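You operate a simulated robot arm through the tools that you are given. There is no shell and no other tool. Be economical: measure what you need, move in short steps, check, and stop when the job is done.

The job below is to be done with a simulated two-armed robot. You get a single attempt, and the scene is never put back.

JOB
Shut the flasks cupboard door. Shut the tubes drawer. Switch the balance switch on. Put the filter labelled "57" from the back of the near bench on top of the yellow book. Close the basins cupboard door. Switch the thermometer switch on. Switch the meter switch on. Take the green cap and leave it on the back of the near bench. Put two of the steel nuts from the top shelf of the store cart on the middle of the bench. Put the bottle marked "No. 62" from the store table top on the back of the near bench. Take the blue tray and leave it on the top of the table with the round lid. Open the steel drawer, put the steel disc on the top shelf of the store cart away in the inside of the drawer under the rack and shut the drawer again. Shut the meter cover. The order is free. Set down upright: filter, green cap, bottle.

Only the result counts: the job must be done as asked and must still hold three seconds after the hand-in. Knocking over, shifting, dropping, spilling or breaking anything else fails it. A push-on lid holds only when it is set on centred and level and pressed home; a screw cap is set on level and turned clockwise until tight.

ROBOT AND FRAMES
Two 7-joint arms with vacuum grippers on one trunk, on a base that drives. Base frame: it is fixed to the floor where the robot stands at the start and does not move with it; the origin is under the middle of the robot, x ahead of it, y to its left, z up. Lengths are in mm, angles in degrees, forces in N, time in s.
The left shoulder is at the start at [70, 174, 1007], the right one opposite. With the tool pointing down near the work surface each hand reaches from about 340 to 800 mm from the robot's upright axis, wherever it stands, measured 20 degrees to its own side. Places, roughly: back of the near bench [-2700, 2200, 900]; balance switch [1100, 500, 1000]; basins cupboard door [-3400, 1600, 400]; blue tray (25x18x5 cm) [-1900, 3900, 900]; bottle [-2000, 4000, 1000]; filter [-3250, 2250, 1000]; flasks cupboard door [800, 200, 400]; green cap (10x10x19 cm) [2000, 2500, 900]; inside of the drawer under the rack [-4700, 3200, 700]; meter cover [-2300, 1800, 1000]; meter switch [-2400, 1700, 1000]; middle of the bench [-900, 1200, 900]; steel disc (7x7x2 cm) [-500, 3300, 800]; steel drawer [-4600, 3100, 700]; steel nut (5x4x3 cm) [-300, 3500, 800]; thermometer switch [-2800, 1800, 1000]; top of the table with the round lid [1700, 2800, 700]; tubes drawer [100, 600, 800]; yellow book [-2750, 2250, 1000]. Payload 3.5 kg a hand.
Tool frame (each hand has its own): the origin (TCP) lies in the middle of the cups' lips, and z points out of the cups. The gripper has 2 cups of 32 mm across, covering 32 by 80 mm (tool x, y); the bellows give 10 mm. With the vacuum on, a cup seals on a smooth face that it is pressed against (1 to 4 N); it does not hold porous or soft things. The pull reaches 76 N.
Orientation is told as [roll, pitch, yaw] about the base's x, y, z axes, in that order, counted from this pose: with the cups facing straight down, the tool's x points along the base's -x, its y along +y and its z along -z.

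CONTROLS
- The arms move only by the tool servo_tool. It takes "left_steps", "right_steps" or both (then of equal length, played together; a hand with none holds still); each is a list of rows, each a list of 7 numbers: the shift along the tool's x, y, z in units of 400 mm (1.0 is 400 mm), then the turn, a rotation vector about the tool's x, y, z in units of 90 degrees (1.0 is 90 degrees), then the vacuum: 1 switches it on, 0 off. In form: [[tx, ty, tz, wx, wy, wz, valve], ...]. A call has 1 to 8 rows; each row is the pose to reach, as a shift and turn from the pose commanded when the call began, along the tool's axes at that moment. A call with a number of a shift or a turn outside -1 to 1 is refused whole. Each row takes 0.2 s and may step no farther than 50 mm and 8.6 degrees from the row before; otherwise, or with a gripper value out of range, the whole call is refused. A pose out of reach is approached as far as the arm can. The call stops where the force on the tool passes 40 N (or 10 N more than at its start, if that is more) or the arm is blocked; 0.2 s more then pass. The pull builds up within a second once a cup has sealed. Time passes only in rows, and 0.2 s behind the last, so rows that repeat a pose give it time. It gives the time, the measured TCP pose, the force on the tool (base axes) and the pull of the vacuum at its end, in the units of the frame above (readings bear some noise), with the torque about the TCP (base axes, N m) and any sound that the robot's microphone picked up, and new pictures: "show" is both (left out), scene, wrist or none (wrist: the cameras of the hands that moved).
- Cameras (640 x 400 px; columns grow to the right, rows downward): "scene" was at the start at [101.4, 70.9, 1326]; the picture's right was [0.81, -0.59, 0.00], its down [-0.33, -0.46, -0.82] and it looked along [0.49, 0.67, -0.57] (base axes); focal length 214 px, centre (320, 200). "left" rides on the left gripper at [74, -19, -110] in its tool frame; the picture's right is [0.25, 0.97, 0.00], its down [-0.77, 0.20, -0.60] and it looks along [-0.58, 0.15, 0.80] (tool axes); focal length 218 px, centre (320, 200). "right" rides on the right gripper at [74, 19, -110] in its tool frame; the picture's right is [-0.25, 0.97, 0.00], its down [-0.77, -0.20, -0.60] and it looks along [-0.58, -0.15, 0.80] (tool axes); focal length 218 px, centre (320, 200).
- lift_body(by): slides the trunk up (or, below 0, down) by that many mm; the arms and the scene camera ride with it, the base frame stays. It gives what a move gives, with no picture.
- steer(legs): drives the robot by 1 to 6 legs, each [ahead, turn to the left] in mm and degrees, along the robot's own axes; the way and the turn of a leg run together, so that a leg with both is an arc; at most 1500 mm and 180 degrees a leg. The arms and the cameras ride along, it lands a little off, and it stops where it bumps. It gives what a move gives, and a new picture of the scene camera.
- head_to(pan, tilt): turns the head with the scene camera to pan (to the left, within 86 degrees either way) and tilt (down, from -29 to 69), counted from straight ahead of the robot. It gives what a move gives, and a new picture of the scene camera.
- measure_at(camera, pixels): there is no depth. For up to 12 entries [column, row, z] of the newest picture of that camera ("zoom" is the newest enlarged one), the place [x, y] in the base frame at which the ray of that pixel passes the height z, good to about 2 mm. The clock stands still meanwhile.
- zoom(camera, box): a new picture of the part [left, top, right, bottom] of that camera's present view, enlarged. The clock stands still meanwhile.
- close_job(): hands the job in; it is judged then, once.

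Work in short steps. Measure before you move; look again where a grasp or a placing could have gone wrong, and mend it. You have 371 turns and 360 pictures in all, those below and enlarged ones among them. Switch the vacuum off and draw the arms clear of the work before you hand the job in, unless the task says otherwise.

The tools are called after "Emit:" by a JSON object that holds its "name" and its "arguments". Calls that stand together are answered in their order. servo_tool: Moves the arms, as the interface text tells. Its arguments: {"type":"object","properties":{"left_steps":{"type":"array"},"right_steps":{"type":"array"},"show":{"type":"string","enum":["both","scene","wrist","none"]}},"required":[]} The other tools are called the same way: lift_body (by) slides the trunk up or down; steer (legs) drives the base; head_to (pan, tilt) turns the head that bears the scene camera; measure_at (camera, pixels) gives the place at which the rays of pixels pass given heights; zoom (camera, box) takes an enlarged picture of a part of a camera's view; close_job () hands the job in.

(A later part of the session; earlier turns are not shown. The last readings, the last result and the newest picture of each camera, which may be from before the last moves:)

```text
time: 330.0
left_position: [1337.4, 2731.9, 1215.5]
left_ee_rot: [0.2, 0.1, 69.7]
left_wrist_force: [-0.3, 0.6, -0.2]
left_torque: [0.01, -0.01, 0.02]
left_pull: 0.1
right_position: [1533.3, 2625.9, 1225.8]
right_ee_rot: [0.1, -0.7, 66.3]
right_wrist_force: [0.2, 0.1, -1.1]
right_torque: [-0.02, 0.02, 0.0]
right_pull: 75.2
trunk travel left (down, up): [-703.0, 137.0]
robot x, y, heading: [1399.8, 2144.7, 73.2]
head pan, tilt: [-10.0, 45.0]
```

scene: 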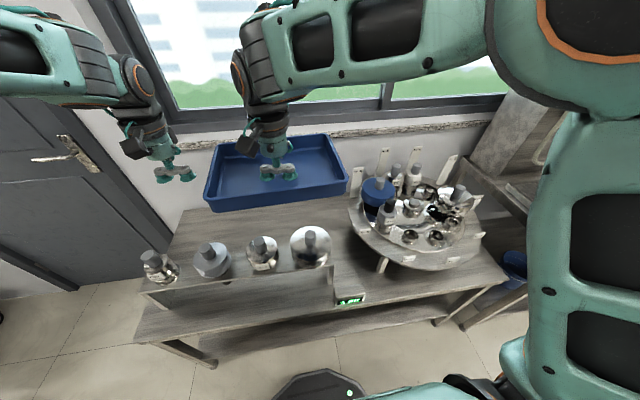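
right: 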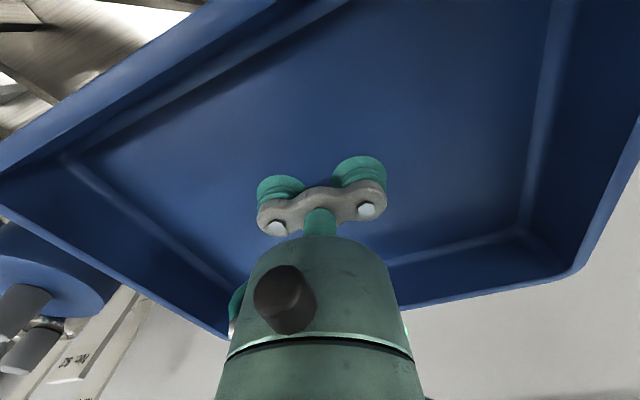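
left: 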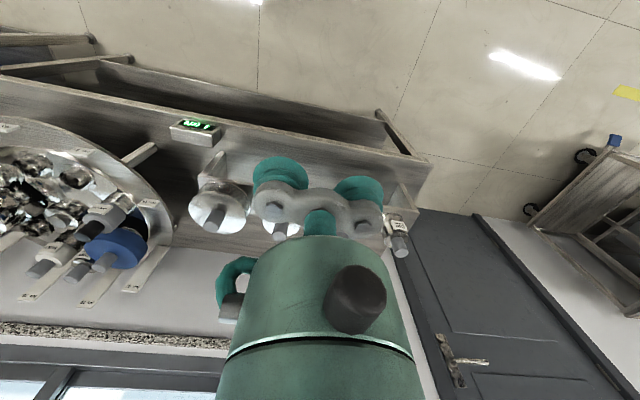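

Emit:
{"name": "steer", "arguments": {"legs": [[-500, 0], [0, 18], [0, 18], [0, 18], [0, 18], [0, 18]]}}

Emit:
{"name": "steer", "arguments": {"legs": [[900, 0], [0, -18], [0, -18], [0, -18], [0, -18], [0, -18]]}}

Emit:
{"name": "head_to", "arguments": {"pan": -20, "tilt": 40}}

```text
time: 338.0
left_position: [673.8, 1589.4, 1216.7]
left_ee_rot: [0.3, 0.2, 160.1]
left_wrist_force: [-0.4, 0.5, 0.5]
left_torque: [0.01, -0.04, 0.0]
left_pull: 0.1
right_position: [776.7, 1786.7, 1228.3]
right_ee_rot: [0.2, -0.7, 156.6]
right_wrist_force: [-1.0, 0.6, -1.8]
right_torque: [-0.04, -0.02, 0.0]
right_pull: 75.8
trunk travel left (down, up): [-703.0, 137.0]
robot x, y, heading: [1260.1, 1658.9, 163.6]
head pan, tilt: [-10.0, 45.0]
```

scene: 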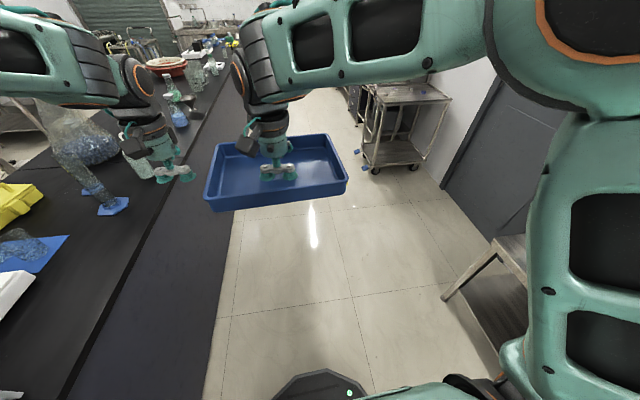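

```text
time: 347.8
left_position: [309.7, 2486.5, 1215.4]
left_ee_rot: [0.2, 0.1, 70.5]
left_wrist_force: [-0.5, 0.4, 0.8]
left_torque: [-0.02, -0.01, -0.02]
left_pull: 0.2
right_position: [508.9, 2383.6, 1227.4]
right_ee_rot: [0.0, -0.7, 67.0]
right_wrist_force: [0.4, -0.3, -1.9]
right_torque: [-0.02, -0.03, -0.01]
right_pull: 75.1
trunk travel left (down, up): [-703.0, 137.0]
robot x, y, heading: [386.0, 1903.4, 74.3]
head pan, tilt: [-10.0, 45.0]
```

scene: 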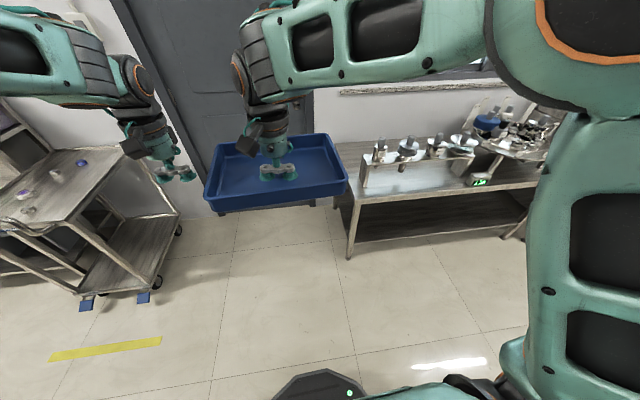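

```text
time: 348.6
left_position: [311.5, 2485.4, 1216.1]
left_ee_rot: [0.2, 0.1, 70.6]
left_wrist_force: [0.2, -0.3, 0.2]
left_torque: [0.0, -0.01, 0.0]
left_pull: 0.1
right_position: [510.1, 2384.2, 1227.9]
right_ee_rot: [0.0, -0.7, 67.2]
right_wrist_force: [0.2, 0.5, -2.0]
right_torque: [-0.04, 0.01, -0.01]
right_pull: 75.5
trunk travel left (down, up): [-703.0, 137.0]
robot x, y, heading: [386.3, 1903.6, 74.3]
head pan, tilt: [-20.0, 40.0]
```

scene: 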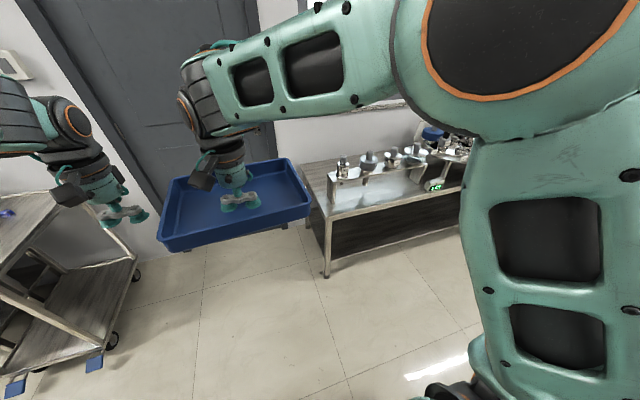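

I measure the cart's nearest wheel and the table's left leg on the floor.

Emit:
{"name": "measure_at", "arguments": {"camera": "scene", "pixels": [[112, 345, 0], [138, 278, 0], [327, 277, 0], [95, 365, 0], [150, 268, 0], [55, 205, 800], [305, 185, 745]]}}

```text
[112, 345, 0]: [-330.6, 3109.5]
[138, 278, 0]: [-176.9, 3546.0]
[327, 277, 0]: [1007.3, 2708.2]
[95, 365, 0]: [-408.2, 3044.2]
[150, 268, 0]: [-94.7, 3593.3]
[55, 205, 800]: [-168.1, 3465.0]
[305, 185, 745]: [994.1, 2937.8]
```

There's ample room. I drive ahead 920 mm and turn right to face along the back strip.

Emit:
{"name": "steer", "arguments": {"legs": [[920, 0], [0, -13], [0, -13], [0, -13], [0, -13]]}}

Emit:
{"name": "head_to", "arguments": {"pan": -5, "tilt": 45}}

```text
time: 354.3
left_position: [706.7, 3362.1, 1218.8]
left_ee_rot: [0.4, 0.1, 56.9]
left_wrist_force: [-5.8, -18.0, 6.3]
left_torque: [1.73, -0.63, 0.08]
left_pull: 0.0
right_position: [877.0, 3217.1, 1228.5]
right_ee_rot: [0.2, -0.9, 53.4]
right_wrist_force: [-0.2, 0.5, -1.6]
right_torque: [-0.02, 0.04, 0.03]
right_pull: 75.7
trunk travel left (down, up): [-703.0, 137.0]
robot x, y, heading: [641.7, 2783.0, 60.4]
head pan, tilt: [-20.0, 40.0]
stopped in leg 2: the robot was blocked; the commanded pose is now the measured one
```

scene: 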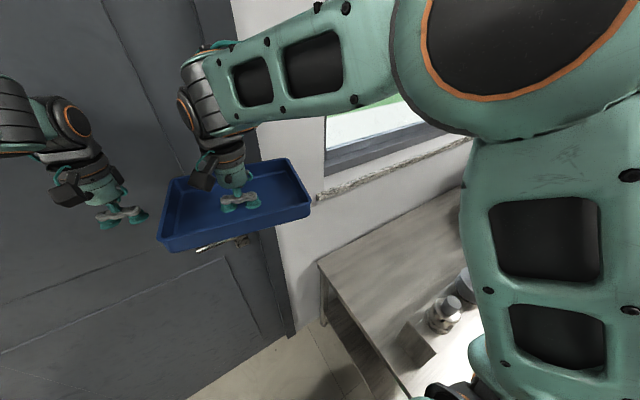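

```text
time: 355.1
left_position: [706.9, 3363.0, 1218.2]
left_ee_rot: [0.4, 0.1, 56.9]
left_wrist_force: [-8.8, -20.2, 8.7]
left_torque: [2.01, -0.74, 0.15]
left_pull: 0.0
right_position: [876.3, 3217.3, 1229.3]
right_ee_rot: [0.2, -1.0, 53.2]
right_wrist_force: [0.7, -0.3, -1.9]
right_torque: [-0.04, -0.02, 0.0]
right_pull: 75.8
trunk travel left (down, up): [-703.0, 137.0]
robot x, y, heading: [643.1, 2783.6, 60.6]
head pan, tilt: [-5.0, 45.0]
```

scene: 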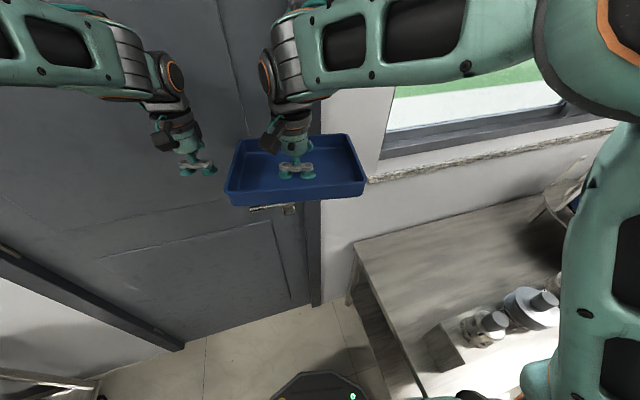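

The left hand touched the door/wall. I pull it back toward me.

Emit:
{"name": "servo_tool", "arguments": {"left_steps": [[0.06, 0, 0, 0, 0, 0, 0], [0.16, 0, 0, 0, 0, 0, 0], [0.26, 0, 0, 0, 0, 0, 0], [0.36, 0, 0, 0, 0, 0, 0], [0.42, 0, 0, 0, 0, 0, 0]], "show": "none"}}

```text
time: 356.3
left_position: [615.9, 3223.7, 1219.5]
left_ee_rot: [0.2, 0.2, 56.7]
left_wrist_force: [-1.1, 0.2, -0.7]
left_torque: [0.0, -0.04, -0.03]
left_pull: 0.1
right_position: [879.2, 3220.9, 1228.5]
right_ee_rot: [0.2, -0.8, 53.3]
right_wrist_force: [-0.5, -0.1, -2.0]
right_torque: [-0.01, -0.01, -0.01]
right_pull: 75.3
trunk travel left (down, up): [-703.0, 137.0]
robot x, y, heading: [643.7, 2784.2, 60.3]
head pan, tilt: [-5.0, 45.0]
```

Emit:
{"name": "steer", "arguments": {"legs": [[0, -13], [0, -13], [0, -12]]}}

Emit:
{"name": "measure_at", "arguments": {"camera": "scene", "pixels": [[320, 200, 745]]}}

```text
time: 359.1
left_position: [895.1, 3148.7, 1217.9]
left_ee_rot: [0.3, 0.4, 18.8]
left_wrist_force: [-0.6, 0.3, 0.3]
left_torque: [-0.03, 0.0, -0.04]
left_pull: 0.1
right_position: [1098.1, 2984.7, 1227.1]
right_ee_rot: [0.1, -0.8, 15.3]
right_wrist_force: [0.0, 0.5, -2.5]
right_torque: [-0.01, 0.05, 0.0]
right_pull: 75.2
trunk travel left (down, up): [-703.0, 137.0]
robot x, y, heading: [639.1, 2785.9, 22.5]
head pan, tilt: [-5.0, 45.0]
```

scene: 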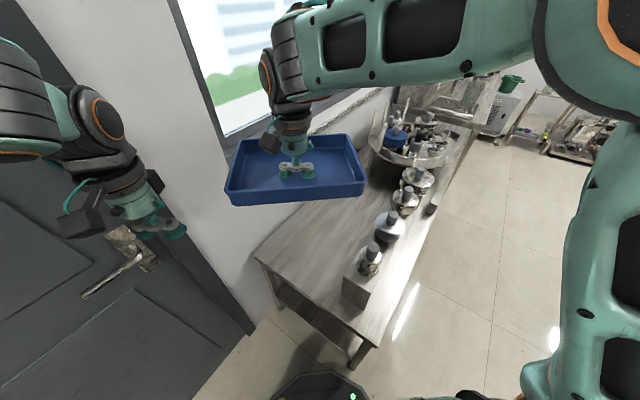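

```text
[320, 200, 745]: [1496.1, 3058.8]
```

I move the tray over the back strip (target (1295,2941)) while turning it 37° to align with the table.

Emit:
{"name": "servo_tool", "arguments": {"right_steps": [[-0.03, -0.016, 0, 0, 0, 0.04, 1], [-0.08, -0.045, 0, 0, 0, 0.09, 1], [-0.14, -0.075, 0, 0, 0, 0.15, 1], [-0.2, -0.105, 0, 0, 0, 0.21, 1], [-0.26, -0.14, 0, 0, 0, 0.27, 1], [-0.33, -0.175, 0, 0, 0, 0.33, 1], [-0.39, -0.206, 0, 0, 0, 0.38, 1], [-0.446, -0.236, 0, 0, 0, 0.41, 1]], "show": "scene"}}

```text
time: 360.9
left_position: [897.1, 3148.5, 1216.5]
left_ee_rot: [0.3, 0.4, 18.8]
left_wrist_force: [0.3, 0.4, -0.3]
left_torque: [0.0, 0.0, 0.0]
left_pull: 0.0
right_position: [1298.5, 2940.4, 1227.0]
right_ee_rot: [0.6, -0.4, -21.7]
right_wrist_force: [1.1, -0.5, -2.7]
right_torque: [0.0, 0.06, -0.01]
right_pull: 75.6
trunk travel left (down, up): [-703.0, 137.0]
robot x, y, heading: [643.0, 2784.7, 22.4]
head pan, tilt: [-5.0, 45.0]
```

scene: 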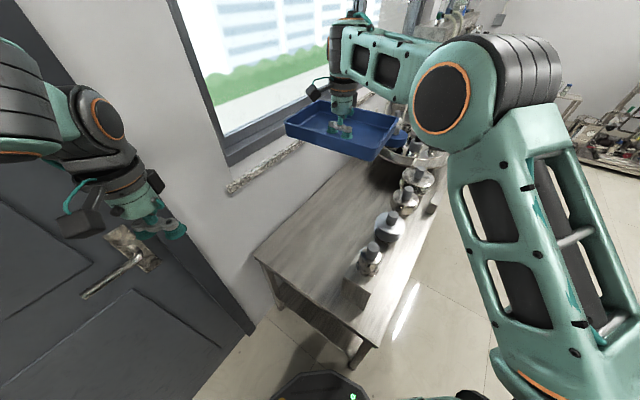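

I lower the tray down toward the table.

Emit:
{"name": "servo_tool", "arguments": {"right_steps": [[0, 0, 0.1, 0, 0, 0, 1], [0, 0, 0.21, 0, 0, 0, 1], [0, 0, 0.32, 0, 0, 0, 1], [0, 0, 0.43, 0, 0, 0, 1], [0, 0, 0.54, 0, 0, 0, 1], [0, 0, 0.65, 0, 0, 0, 1], [0, 0, 0.76, 0, 0, 0, 1], [0, 0, 0.86, 0, 0, 0, 1]], "show": "both"}}

```text
time: 362.6
left_position: [894.9, 3149.5, 1216.5]
left_ee_rot: [0.2, 0.4, 18.8]
left_wrist_force: [0.8, 0.6, 0.0]
left_torque: [0.03, 0.03, 0.0]
left_pull: 0.1
right_position: [1298.6, 2941.5, 883.5]
right_ee_rot: [0.4, -0.5, -21.7]
right_wrist_force: [0.3, 0.4, -2.5]
right_torque: [0.01, 0.06, 0.01]
right_pull: 76.0
trunk travel left (down, up): [-703.0, 137.0]
robot x, y, heading: [646.4, 2787.5, 22.4]
head pan, tilt: [-5.0, 45.0]
```

scene: 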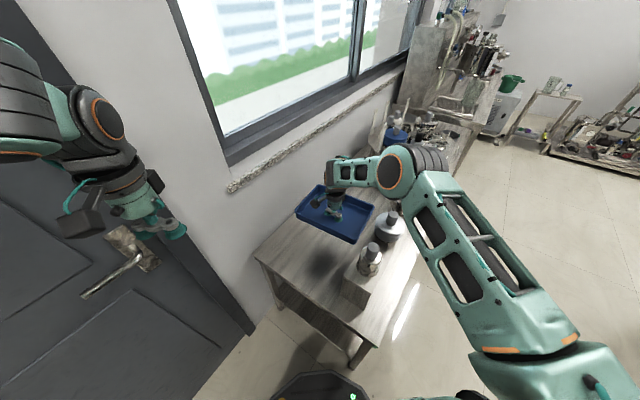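
right: 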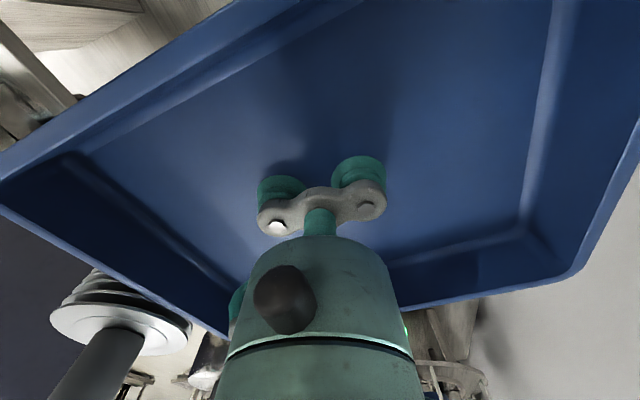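

Clear of the lids by ~45 mm. I lower further in smaller steps.

Emit:
{"name": "servo_tool", "arguments": {"right_steps": [[0, 0, 0.08, 0, 0, 0, 1], [0, 0, 0.16, 0, 0, 0, 1], [0, 0, 0.22, 0, 0, 0, 1], [0, 0, 0.25, 0, 0, 0, 1], [0, 0, 0.27, 0, 0, 0, 1], [0, 0, 0.285, 0, 0, 0, 1], [0, 0, 0.295, 0, 0, 0, 1]], "show": "both"}}

Emit:
{"name": "zoom", "arguments": {"camera": "scene", "box": [240, 150, 440, 290]}}

```text
time: 364.2
left_position: [895.3, 3149.4, 1216.9]
left_ee_rot: [0.3, 0.4, 18.7]
left_wrist_force: [0.1, -0.6, 0.1]
left_torque: [0.01, -0.04, 0.02]
left_pull: 0.1
right_position: [1300.4, 2941.6, 766.3]
right_ee_rot: [0.5, -0.5, -21.6]
right_wrist_force: [0.4, 0.7, -2.1]
right_torque: [0.02, 0.06, 0.0]
right_pull: 75.6
trunk travel left (down, up): [-703.0, 137.0]
robot x, y, heading: [645.6, 2785.0, 22.2]
head pan, tilt: [-5.0, 45.0]
```

scene: 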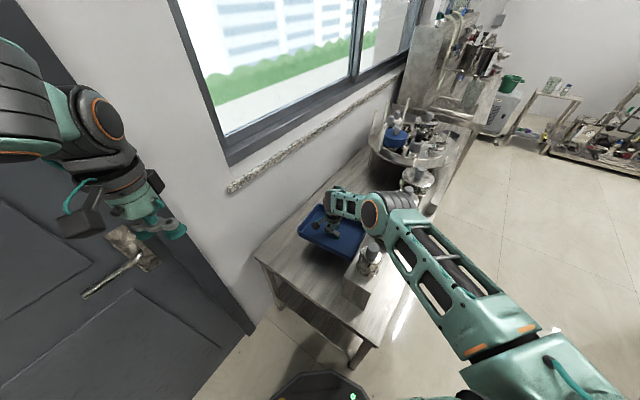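
right: 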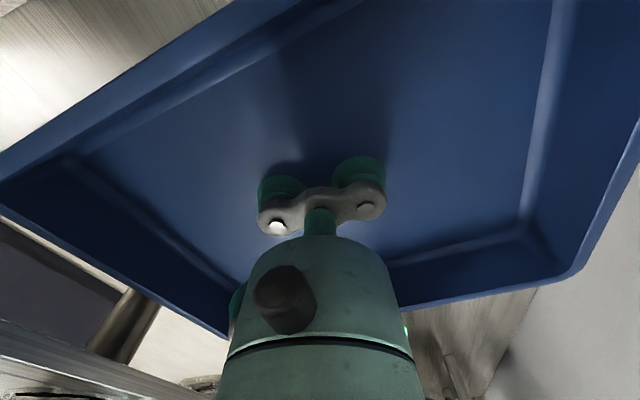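

```text
2.86 times, centred on (340, 220) of scene
```

zoom: 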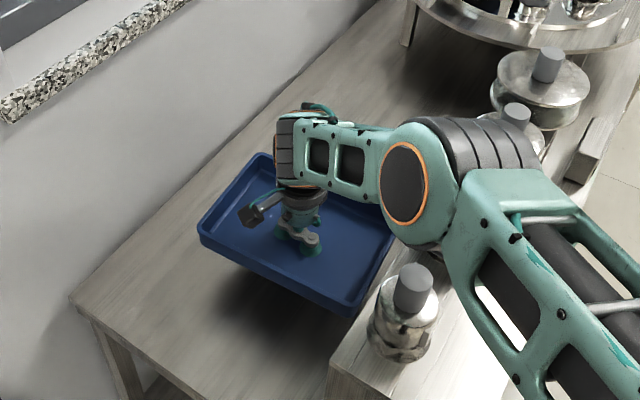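

Still above the table. I continue in 8 mm steps until contact.

Emit:
{"name": "servo_tool", "arguments": {"right_steps": [[0, 0, 0.02, 0, 0, 0, 1], [0, 0, 0.04, 0, 0, 0, 1], [0, 0, 0.06, 0, 0, 0, 1], [0, 0, 0.08, 0, 0, 0, 1], [0, 0, 0.1, 0, 0, 0, 1], [0, 0, 0.12, 0, 0, 0, 1]], "show": "scene"}}

Emit:
{"name": "zoom", "arguments": {"camera": "scene", "box": [240, 150, 440, 290]}}

```text
time: 365.6
left_position: [895.0, 3148.6, 1217.5]
left_ee_rot: [0.3, 0.3, 18.9]
left_wrist_force: [0.0, -0.2, -0.4]
left_torque: [0.01, -0.02, 0.03]
left_pull: 0.0
right_position: [1301.0, 2942.3, 719.5]
right_ee_rot: [0.6, -0.5, -21.7]
right_wrist_force: [0.2, 0.1, -2.4]
right_torque: [0.0, 0.02, 0.02]
right_pull: 75.8
trunk travel left (down, up): [-703.0, 137.0]
robot x, y, heading: [642.0, 2785.5, 22.5]
head pan, tilt: [-5.0, 45.0]
```

scene: 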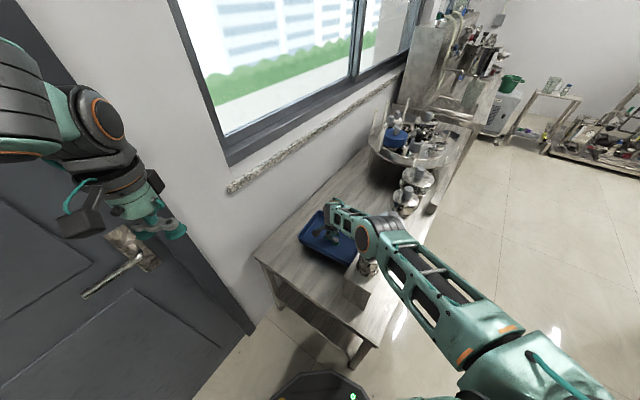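

```text
2.86 times, centred on (340, 220) of scene
```

zoom: 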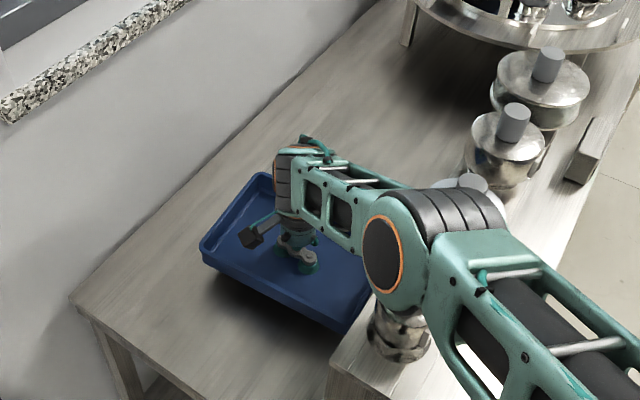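

I check the elbow's height: where its ray crosses the shoulder–wrist line.

Emit:
{"name": "measure_at", "arguments": {"camera": "scene", "pixels": [[375, 238, 950], [375, 238, 1000], [375, 238, 1050], [375, 238, 1100], [375, 238, 1150], [370, 268, 850]]}}

```text
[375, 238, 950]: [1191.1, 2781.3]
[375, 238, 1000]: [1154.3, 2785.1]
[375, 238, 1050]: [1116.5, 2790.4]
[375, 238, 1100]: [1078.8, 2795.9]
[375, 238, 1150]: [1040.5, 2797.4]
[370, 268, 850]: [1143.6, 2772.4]
```

Elbow is around z≈1090, clear of the lids. I continue lowering in small steps.

Emit:
{"name": "servo_tool", "arguments": {"right_steps": [[0, 0, 0.015, 0, 0, 0, 1], [0, 0, 0.03, 0, 0, 0, 1], [0, 0, 0.045, 0, 0, 0, 1], [0, 0, 0.06, 0, 0, 0, 1], [0, 0, 0.075, 0, 0, 0, 1], [0, 0, 0.09, 0, 0, 0, 1]], "show": "scene"}}

Emit:
{"name": "zoom", "arguments": {"camera": "scene", "box": [280, 180, 420, 290]}}

```text
time: 367.1
left_position: [894.4, 3148.5, 1216.3]
left_ee_rot: [0.3, 0.4, 18.7]
left_wrist_force: [-0.4, 0.1, 0.6]
left_torque: [0.0, 0.02, -0.01]
left_pull: 0.2
right_position: [1297.5, 2941.6, 685.6]
right_ee_rot: [0.5, -0.4, -21.7]
right_wrist_force: [0.0, -0.2, -0.8]
right_torque: [-0.09, -0.03, 0.03]
right_pull: 75.8
right hand out of reach, approached as far as the arm can: row 6
trunk travel left (down, up): [-703.0, 137.0]
robot x, y, heading: [644.5, 2788.7, 22.4]
head pan, tilt: [-5.0, 45.0]
```

scene: 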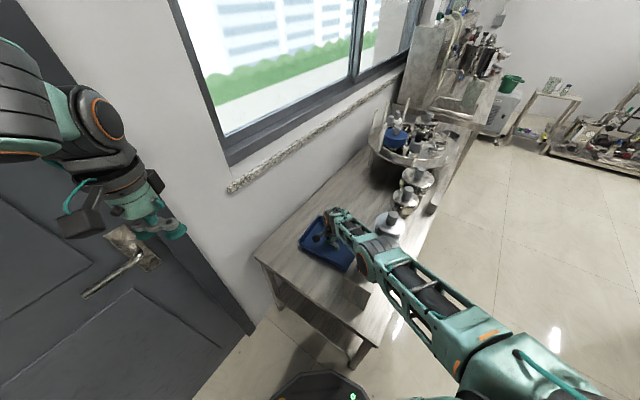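

```text
3.64 times, centred on (350, 235) of scene
```

zoom: 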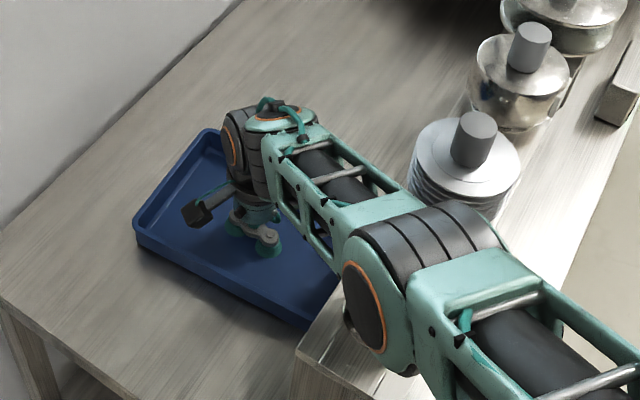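

The elbow comes near the first lid. I raise the hand 80 mm and then drive 90 mm closer so the arm can bend.

Emit:
{"name": "servo_tool", "arguments": {"right_steps": [[0, 0, -0.05, 0, 0, 0, 1], [0, 0, -0.12, 0, 0, 0, 1], [0, 0, -0.19, 0, 0, 0, 1], [0, 0, -0.26, 0, 0, 0, 1], [0, 0, -0.32, 0, 0, 0, 1]], "show": "scene"}}

Emit:
{"name": "zoom", "arguments": {"camera": "scene", "box": [280, 160, 440, 290]}}

```text
time: 368.2
left_position: [893.7, 3148.3, 1218.1]
left_ee_rot: [0.3, 0.4, 18.8]
left_wrist_force: [-1.3, 0.5, 0.6]
left_torque: [0.01, -0.06, -0.02]
left_pull: 0.1
right_position: [1296.7, 2943.1, 812.3]
right_ee_rot: [0.5, -0.4, -21.6]
right_wrist_force: [0.3, 0.6, -2.8]
right_torque: [0.01, 0.0, 0.01]
right_pull: 75.3
trunk travel left (down, up): [-703.0, 137.0]
robot x, y, heading: [641.6, 2788.3, 22.4]
head pan, tilt: [-5.0, 45.0]
```

scene: 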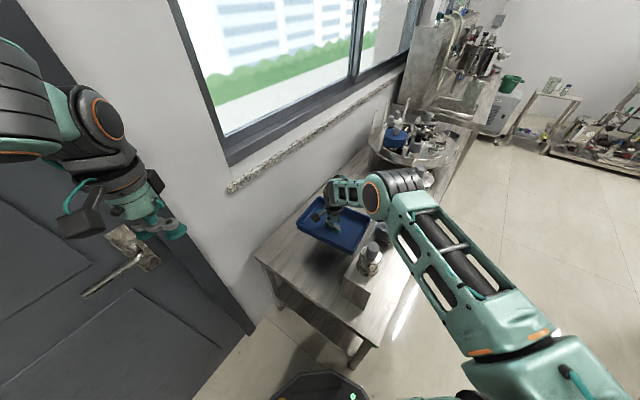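

```text
3.08 times, centred on (360, 225) of scene
```

zoom: 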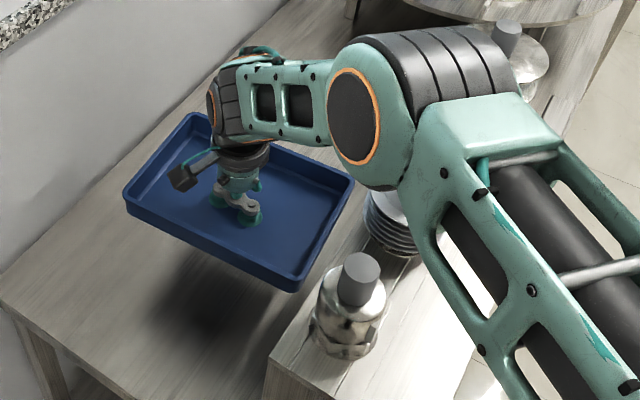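

Item 1 is intact; the table top is really lower (~670). I re-triangulate the rack with the wrist camera.

Emit:
{"name": "servo_tool", "arguments": {"right_steps": [[0, 0, 0, 0, 0, 0, 1]], "show": "both"}}

Emit:
{"name": "zoom", "arguments": {"camera": "scene", "box": [320, 220, 420, 320]}}

```text
time: 368.6
left_position: [894.1, 3149.1, 1217.0]
left_ee_rot: [0.3, 0.4, 18.8]
left_wrist_force: [-0.3, 0.1, -0.3]
left_torque: [-0.01, -0.04, 0.02]
left_pull: 0.0
right_position: [1297.9, 2942.5, 811.8]
right_ee_rot: [0.4, -0.4, -21.5]
right_wrist_force: [1.2, -0.5, -3.1]
right_torque: [0.0, 0.02, -0.03]
right_pull: 74.8
trunk travel left (down, up): [-703.0, 137.0]
robot x, y, heading: [642.7, 2782.9, 22.3]
head pan, tilt: [-5.0, 45.0]
```

scene: 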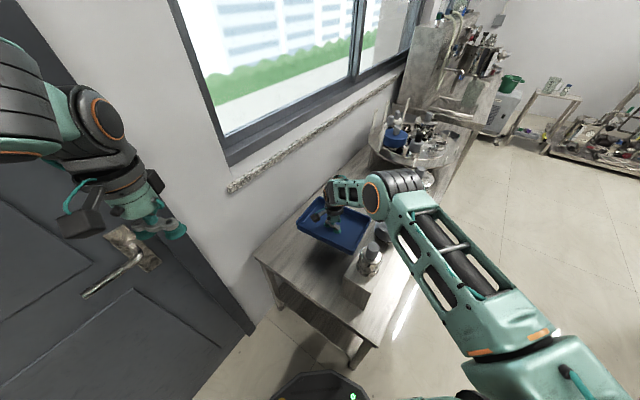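
right: 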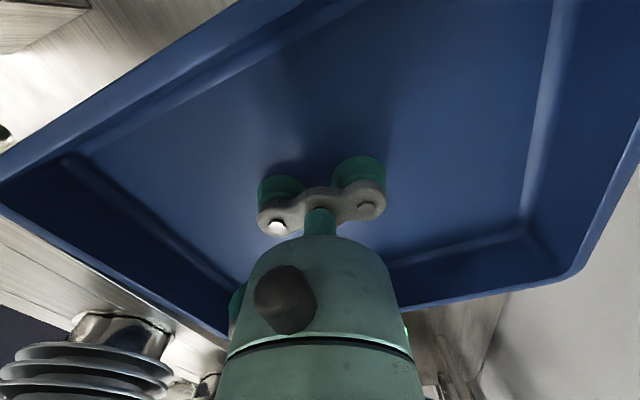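

```text
4.00 times, centred on (370, 270) of scene
```

zoom: 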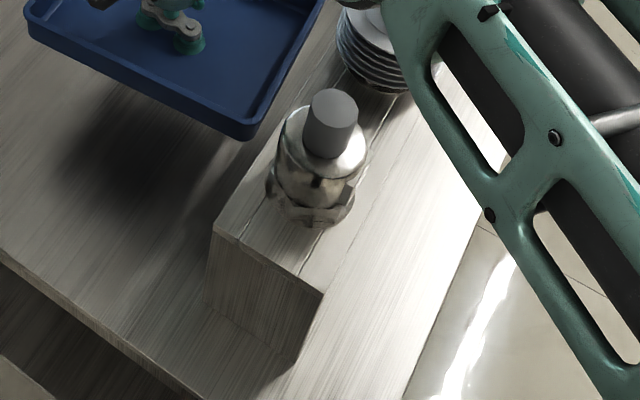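

Emit:
{"name": "measure_at", "arguments": {"camera": "scene", "pixels": [[341.25, 296.25, 670], [343.75, 277, 740], [343.75, 277, 770], [343.75, 277, 800], [363.75, 310, 670], [370.5, 293, 770], [351, 247, 800], [380, 235, 800], [256, 257, 670], [355, 366, 0]]}}

```text
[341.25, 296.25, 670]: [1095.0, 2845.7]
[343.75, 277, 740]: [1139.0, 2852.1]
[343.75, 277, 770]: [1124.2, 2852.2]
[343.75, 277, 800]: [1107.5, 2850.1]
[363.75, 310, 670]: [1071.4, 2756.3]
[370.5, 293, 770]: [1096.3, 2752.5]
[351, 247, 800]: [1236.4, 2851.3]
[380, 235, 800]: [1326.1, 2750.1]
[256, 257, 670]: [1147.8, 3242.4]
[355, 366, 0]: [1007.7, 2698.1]
```

The rack's back is at n≈3046, so the tray should go ~50 mm further back. Driving 80 mm ahead brings it exactly there.

Emit:
{"name": "steer", "arguments": {"legs": [[80, 0]]}}

```text
time: 369.7
left_position: [967.8, 3180.3, 1216.9]
left_ee_rot: [0.3, 0.3, 18.9]
left_wrist_force: [1.5, 0.4, -0.1]
left_torque: [-0.02, 0.02, -0.04]
left_pull: 0.1
right_position: [1370.8, 2973.3, 812.0]
right_ee_rot: [0.5, -0.4, -21.7]
right_wrist_force: [0.1, 1.1, -3.5]
right_torque: [0.01, 0.03, 0.0]
right_pull: 75.3
trunk travel left (down, up): [-703.0, 137.0]
robot x, y, heading: [718.9, 2813.7, 22.4]
head pan, tilt: [-5.0, 45.0]
```

scene: 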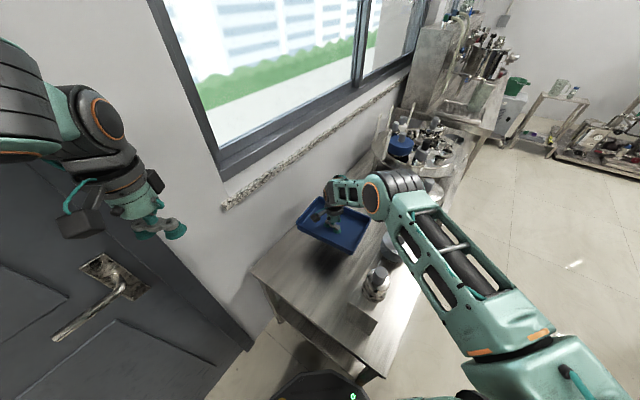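

I draw the tray back 60 mm along the strip and lower to just above the table.

Emit:
{"name": "servo_tool", "arguments": {"right_steps": [[0.06, -0.004, 0, 0, 0, 0, 1], [0.15, -0.01, 0.02, 0, 0, 0, 1], [0.15, -0.01, 0.1, 0, 0, 0, 1], [0.15, -0.01, 0.18, 0, 0, 0, 1], [0.15, -0.01, 0.25, 0, 0, 0, 1], [0.15, -0.01, 0.28, 0, 0, 0, 1], [0.15, -0.01, 0.3, 0, 0, 0, 1]], "show": "scene"}}

Emit:
{"name": "zoom", "arguments": {"camera": "scene", "box": [270, 170, 430, 300]}}

```text
time: 371.3
left_position: [967.5, 3179.3, 1218.3]
left_ee_rot: [0.2, 0.4, 19.0]
left_wrist_force: [1.0, 0.5, -0.3]
left_torque: [0.05, -0.01, -0.02]
left_pull: 0.0
right_position: [1314.2, 2992.4, 693.2]
right_ee_rot: [0.5, -0.5, -21.4]
right_wrist_force: [0.3, 0.1, -1.8]
right_torque: [0.06, 0.05, -0.02]
right_pull: 75.9
trunk travel left (down, up): [-703.0, 137.0]
robot x, y, heading: [717.6, 2817.3, 22.4]
head pan, tilt: [-5.0, 45.0]
```

scene: 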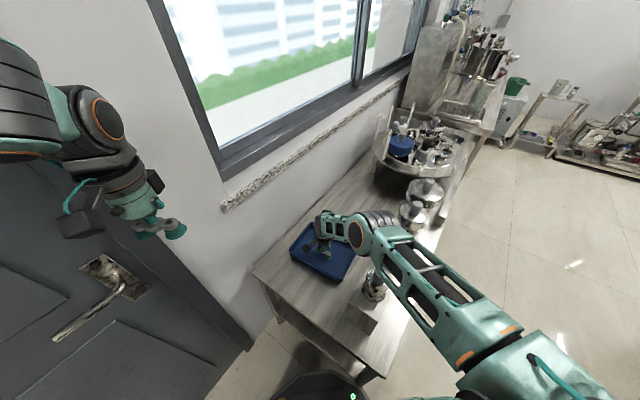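

```text
3.08 times, centred on (350, 235) of scene
```

zoom: 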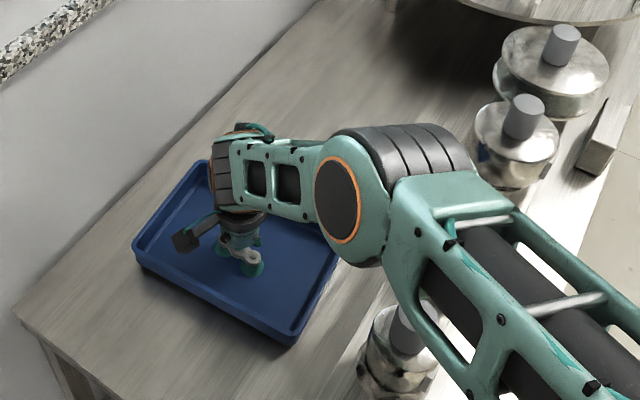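

The tray is clear of the rack. I lower the last millimetres.

Emit:
{"name": "servo_tool", "arguments": {"right_steps": [[0, 0, 0.01, 0, 0, 0, 1], [0, 0, 0.02, 0, 0, 0, 1], [0, 0, 0.03, 0, 0, 0, 1], [0, 0, 0.038, 0, 0, 0, 1], [0, 0, 0.038, 0, 0, 0, 1]], "show": "none"}}

```text
time: 372.4
left_position: [962.2, 3175.8, 1218.6]
left_ee_rot: [0.3, 0.1, 18.9]
left_wrist_force: [-0.2, 0.2, 1.0]
left_torque: [0.0, 0.01, 0.0]
left_pull: 0.0
right_position: [1314.9, 2992.7, 683.3]
right_ee_rot: [0.9, -0.8, -21.7]
right_wrist_force: [-14.9, -9.3, 25.9]
right_torque: [-0.31, 0.32, 0.11]
right_pull: 75.6
trunk travel left (down, up): [-703.0, 137.0]
robot x, y, heading: [715.4, 2814.7, 22.7]
head pan, tilt: [-5.0, 45.0]
stopped in row 5 (right hand): the force on the tool passed its limit at 43 N (the readings are from after the stop); the commanded pose is now the measured one
```

Touchdown. I release, wait and rise.

Emit:
{"name": "servo_tool", "arguments": {"right_steps": [[0, 0, 0, 0, 0, 0, 0], [0, 0, 0, 0, 0, 0, 0], [0, 0, 0, 0, 0, 0, 0], [0, 0, 0, 0, 0, 0, 0], [0, 0, -0.02, 0, 0, 0, 0], [0, 0, -0.08, 0, 0, 0, 0], [0, 0, -0.18, 0, 0, 0, 0], [0, 0, -0.3, 0, 0, 0, 0]], "show": "none"}}

Emit:
{"name": "servo_tool", "arguments": {"right_steps": [[0, 0, -0.12, 0, 0, 0, 0], [0, 0, -0.24, 0, 0, 0, 0], [0, 0, -0.36, 0, 0, 0, 0], [0, 0, -0.48, 0, 0, 0, 0], [0, 0, -0.6, 0, 0, 0, 0], [0, 0, -0.72, 0, 0, 0, 0], [0, 0, -0.84, 0, 0, 0, 0], [0.08, 0, -0.92, 0, 0, 0, 0]], "show": "scene"}}

```text
time: 374.2
left_position: [966.2, 3179.7, 1217.7]
left_ee_rot: [0.3, 0.3, 18.8]
left_wrist_force: [-1.0, 0.0, 0.1]
left_torque: [-0.02, 0.0, 0.03]
left_pull: 0.1
right_position: [1315.5, 2991.4, 799.8]
right_ee_rot: [0.7, -0.9, -21.6]
right_wrist_force: [0.5, 0.0, -0.2]
right_torque: [-0.01, -0.02, 0.03]
right_pull: 0.1
trunk travel left (down, up): [-703.0, 137.0]
robot x, y, heading: [715.5, 2816.1, 22.5]
head pan, tilt: [-5.0, 45.0]
```

```text
time: 376.1
left_position: [964.7, 3179.8, 1217.2]
left_ee_rot: [0.2, 0.3, 19.0]
left_wrist_force: [0.1, -0.6, 0.5]
left_torque: [0.0, -0.05, 0.01]
left_pull: 0.0
right_position: [1278.3, 3002.9, 1167.1]
right_ee_rot: [0.9, -0.9, -21.6]
right_wrist_force: [-1.4, -0.2, -0.2]
right_torque: [-0.05, -0.01, 0.0]
right_pull: 0.1
trunk travel left (down, up): [-703.0, 137.0]
robot x, y, heading: [719.4, 2814.9, 22.3]
head pan, tilt: [-5.0, 45.0]
```

scene: 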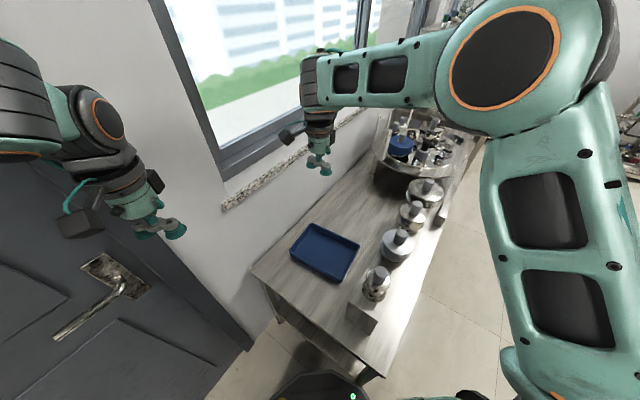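

Tray placed well. Next the store cart: I back away, turn and drive to it.

Emit:
{"name": "steer", "arguments": {"legs": [[-500, 0], [0, 150], [860, 0], [0, -100]]}}

Emit:
{"name": "head_to", "arguments": {"pan": 0, "tilt": 40}}

```text
time: 387.9
left_position: [-653.5, 2516.1, 1216.9]
left_ee_rot: [0.8, 0.5, 165.7]
left_wrist_force: [-1.0, 0.8, -0.3]
left_torque: [-0.05, -0.05, -0.02]
left_pull: 0.0
right_position: [-817.1, 2834.3, 1165.8]
right_ee_rot: [0.8, -0.2, 125.5]
right_wrist_force: [-0.9, 0.3, -0.4]
right_torque: [0.0, -0.02, 0.03]
right_pull: 0.1
trunk travel left (down, up): [-703.0, 137.0]
robot x, y, heading: [-245.0, 2672.4, 161.3]
head pan, tilt: [-5.0, 45.0]
stopped in leg 3: the robot was blocked; the commanded pose is now the measured one
```

scene: 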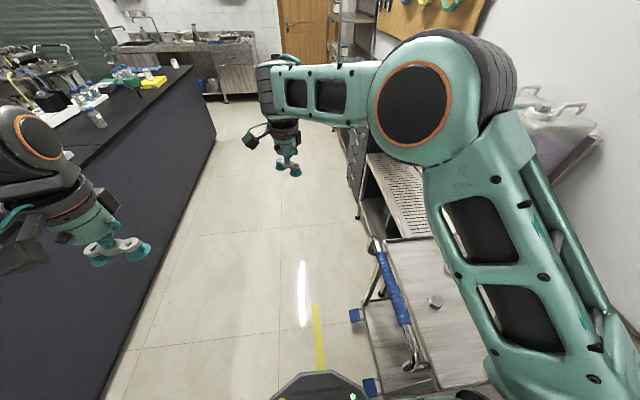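

```text
time: 388.6
left_position: [-652.5, 2513.0, 1216.7]
left_ee_rot: [0.6, 0.4, 165.4]
left_wrist_force: [0.0, -0.6, -0.3]
left_torque: [0.03, 0.03, -0.01]
left_pull: 0.0
right_position: [-816.4, 2831.8, 1166.1]
right_ee_rot: [0.8, -0.6, 125.2]
right_wrist_force: [0.2, -0.4, 0.1]
right_torque: [0.02, 0.0, 0.0]
right_pull: 0.0
trunk travel left (down, up): [-703.0, 137.0]
robot x, y, heading: [-246.0, 2669.0, 160.8]
head pan, tilt: [0.0, 40.0]
```

scene: 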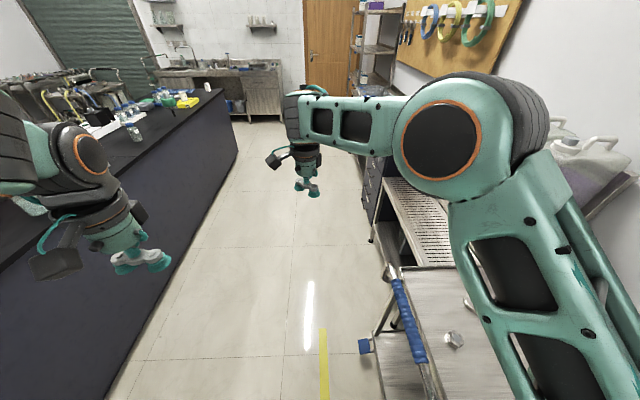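

I bumped the cart's pedal area. I back up a bit and look at the cart.

Emit:
{"name": "steer", "arguments": {"legs": [[-200, 0]]}}

Emit:
{"name": "head_to", "arguments": {"pan": -35, "tilt": 40}}

```text
time: 389.2
left_position: [-651.5, 2512.1, 1216.3]
left_ee_rot: [0.7, 0.2, 165.5]
left_wrist_force: [-0.1, 0.3, -1.2]
left_torque: [0.01, -0.01, -0.01]
left_pull: 0.0
right_position: [-814.9, 2830.4, 1166.0]
right_ee_rot: [0.7, -0.5, 125.3]
right_wrist_force: [-1.0, -0.3, 0.5]
right_torque: [0.0, -0.04, 0.03]
right_pull: 0.1
trunk travel left (down, up): [-703.0, 137.0]
robot x, y, heading: [-243.4, 2670.8, 160.3]
head pan, tilt: [0.0, 40.0]
stopped in leg 1: the robot was blocked; the commanded pose is now the measured one
```

scene: 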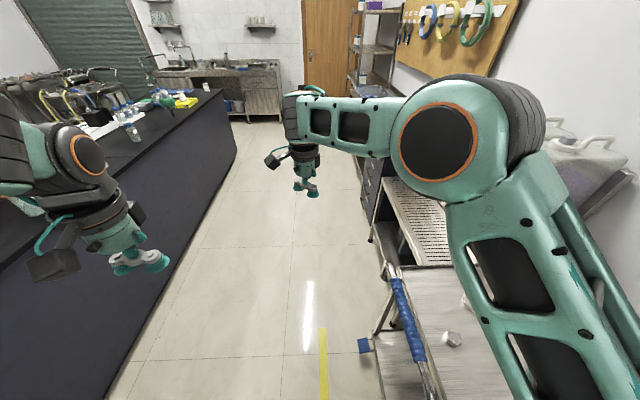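

```text
time: 390.3
left_position: [-650.1, 2512.0, 1216.5]
left_ee_rot: [0.7, 0.3, 165.4]
left_wrist_force: [-1.0, -0.5, 0.0]
left_torque: [0.0, 0.0, 0.02]
left_pull: 0.0
right_position: [-815.4, 2831.2, 1165.7]
right_ee_rot: [0.6, -0.5, 125.3]
right_wrist_force: [0.4, 0.0, 0.0]
right_torque: [0.03, -0.02, 0.05]
right_pull: 0.1
trunk travel left (down, up): [-703.0, 137.0]
robot x, y, heading: [-245.8, 2667.0, 160.6]
head pan, tilt: [-35.0, 40.0]
```

scene: 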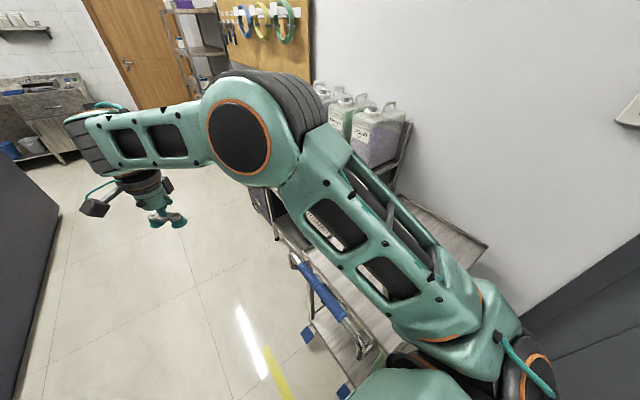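

Both ways are blocked, so the base's right side touches the cart handle. I try a small left turn to free it.

Emit:
{"name": "steer", "arguments": {"legs": [[0, 6]]}}

```text
time: 391.2
left_position: [-632.4, 2472.4, 1218.0]
left_ee_rot: [0.8, 0.3, 171.5]
left_wrist_force: [-0.3, 0.4, -0.8]
left_torque: [-0.02, 0.0, -0.05]
left_pull: 0.1
right_position: [-829.4, 2773.4, 1167.1]
right_ee_rot: [0.9, -0.4, 131.2]
right_wrist_force: [-0.1, 0.0, 0.4]
right_torque: [-0.06, 0.02, 0.02]
right_pull: 0.1
trunk travel left (down, up): [-703.0, 137.0]
robot x, y, heading: [-243.8, 2670.3, 166.2]
head pan, tilt: [-35.0, 40.0]
```

scene: 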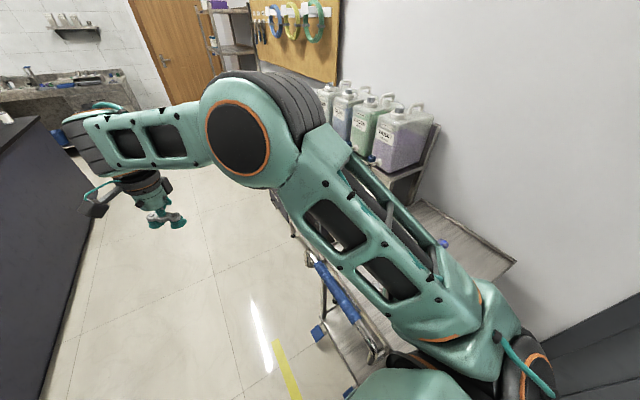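

It turns. I turn a bit more left and pull away from the cart.

Emit:
{"name": "steer", "arguments": {"legs": [[0, 24], [200, 0]]}}

```text
time: 391.9
left_position: [-629.4, 2465.7, 1216.9]
left_ee_rot: [0.6, 0.2, 172.4]
left_wrist_force: [-1.0, -0.1, -0.2]
left_torque: [0.01, 0.01, 0.02]
left_pull: 0.1
right_position: [-828.3, 2763.2, 1167.4]
right_ee_rot: [0.7, -0.5, 132.1]
right_wrist_force: [-0.1, -0.4, -0.2]
right_torque: [0.02, -0.01, -0.01]
right_pull: 0.0
trunk travel left (down, up): [-703.0, 137.0]
robot x, y, heading: [-243.1, 2668.9, 167.0]
head pan, tilt: [-35.0, 40.0]
stopped in leg 1: the robot was blocked; the commanded pose is now the measured one
```

scene: 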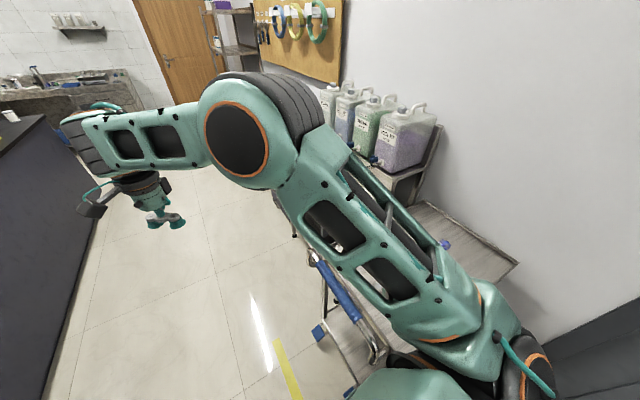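

I look down to the right to find the contact.

Emit:
{"name": "head_to", "arguments": {"pan": -75, "tilt": 60}}

```text
time: 393.0
left_position: [-628.8, 2465.3, 1218.2]
left_ee_rot: [0.7, 0.2, 172.2]
left_wrist_force: [1.4, 0.1, 0.6]
left_torque: [-0.01, 0.01, 0.0]
left_pull: 0.0
right_position: [-828.4, 2764.2, 1166.8]
right_ee_rot: [0.7, -0.4, 131.9]
right_wrist_force: [0.8, -0.4, -0.3]
right_torque: [0.01, 0.02, -0.02]
right_pull: 0.1
trunk travel left (down, up): [-703.0, 137.0]
robot x, y, heading: [-242.1, 2667.4, 166.8]
head pan, tilt: [-75.0, 60.0]
```

scene: 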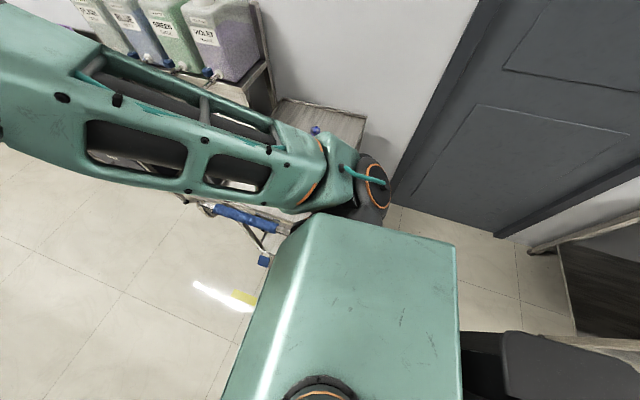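

I try backing at this heading.

Emit:
{"name": "steer", "arguments": {"legs": [[-120, 0]]}}

Emit:
{"name": "steer", "arguments": {"legs": [[120, 0]]}}

```text
time: 394.3
left_position: [-509.9, 2437.5, 1217.7]
left_ee_rot: [0.7, 0.4, 172.4]
left_wrist_force: [-0.4, 0.2, 0.3]
left_torque: [0.0, -0.05, 0.02]
left_pull: 0.1
right_position: [-709.3, 2735.6, 1166.1]
right_ee_rot: [0.6, -0.5, 132.0]
right_wrist_force: [0.1, -0.3, -0.2]
right_torque: [-0.02, -0.01, 0.02]
right_pull: 0.3
trunk travel left (down, up): [-703.0, 137.0]
robot x, y, heading: [-121.4, 2639.0, 167.0]
head pan, tilt: [-75.0, 60.0]
```

scene: 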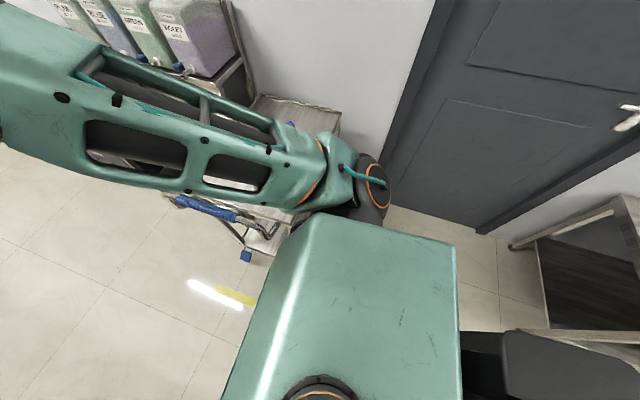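

```text
time: 395.5
left_position: [-625.1, 2464.3, 1218.8]
left_ee_rot: [0.7, 0.2, 172.4]
left_wrist_force: [-0.3, -0.1, 0.3]
left_torque: [0.0, -0.01, -0.01]
left_pull: 0.0
right_position: [-825.5, 2762.6, 1168.6]
right_ee_rot: [0.8, -0.6, 132.2]
right_wrist_force: [-1.0, 0.9, -0.3]
right_torque: [0.02, 0.01, 0.0]
right_pull: 0.0
trunk travel left (down, up): [-703.0, 137.0]
robot x, y, heading: [-239.2, 2666.7, 167.1]
head pan, tilt: [-75.0, 60.0]
```

scene: 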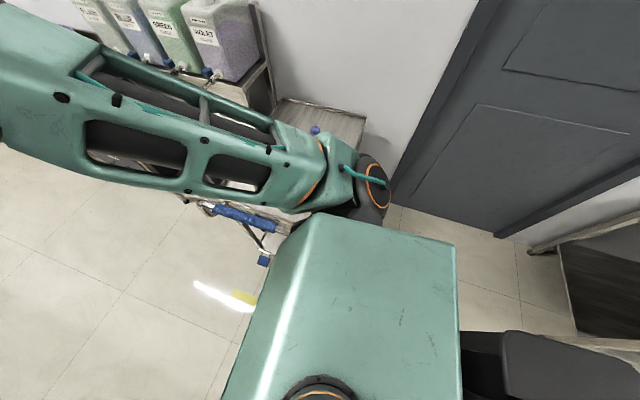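

Backing works. I back up, then go round at a larger distance from the cart.

Emit:
{"name": "steer", "arguments": {"legs": [[-250, 0], [0, 22], [620, 0], [0, -116]]}}

Emit:
{"name": "head_to", "arguments": {"pan": 0, "tilt": 40}}

```text
time: 406.4
left_position: [-791.7, 2909.5, 1218.8]
left_ee_rot: [0.6, 0.3, 79.5]
left_wrist_force: [0.1, -0.5, 0.2]
left_torque: [0.01, 0.02, -0.01]
left_pull: 0.1
right_position: [-482.7, 3095.0, 1166.8]
right_ee_rot: [0.7, -0.6, 39.2]
right_wrist_force: [-0.7, 0.6, -0.2]
right_torque: [-0.01, 0.0, 0.02]
right_pull: 0.1
trunk travel left (down, up): [-703.0, 137.0]
robot x, y, heading: [-606.3, 2512.7, 74.0]
head pan, tilt: [-75.0, 60.0]
```

scene: 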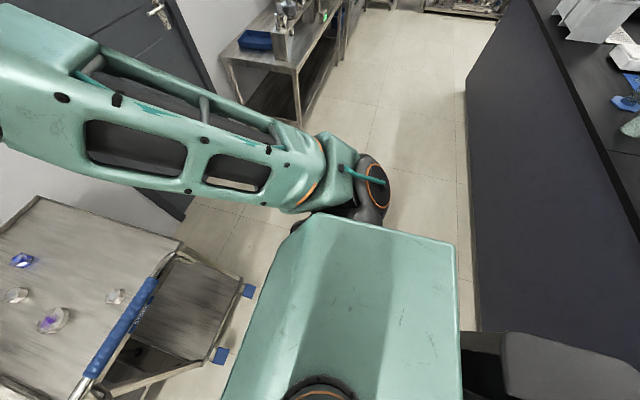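

```text
time: 407.9
left_position: [-791.1, 2908.8, 1218.4]
left_ee_rot: [0.7, 0.2, 79.5]
left_wrist_force: [0.2, 0.7, -0.1]
left_torque: [0.02, 0.02, 0.04]
left_pull: 0.0
right_position: [-482.7, 3095.5, 1167.2]
right_ee_rot: [0.8, -0.5, 39.3]
right_wrist_force: [-0.1, 0.0, -0.2]
right_torque: [0.01, -0.01, -0.02]
right_pull: 0.0
trunk travel left (down, up): [-703.0, 137.0]
robot x, y, heading: [-606.4, 2512.8, 74.0]
head pan, tilt: [0.0, 40.0]
```

scene: 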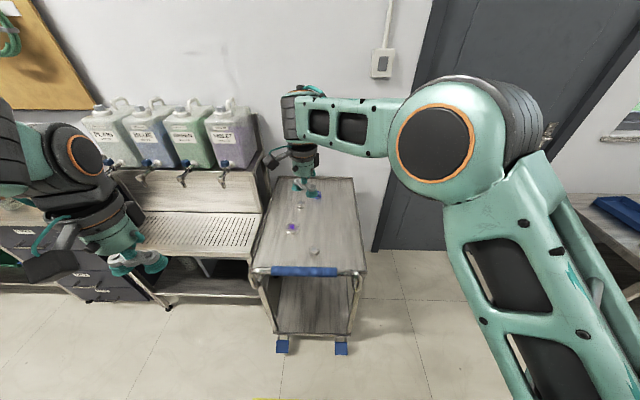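

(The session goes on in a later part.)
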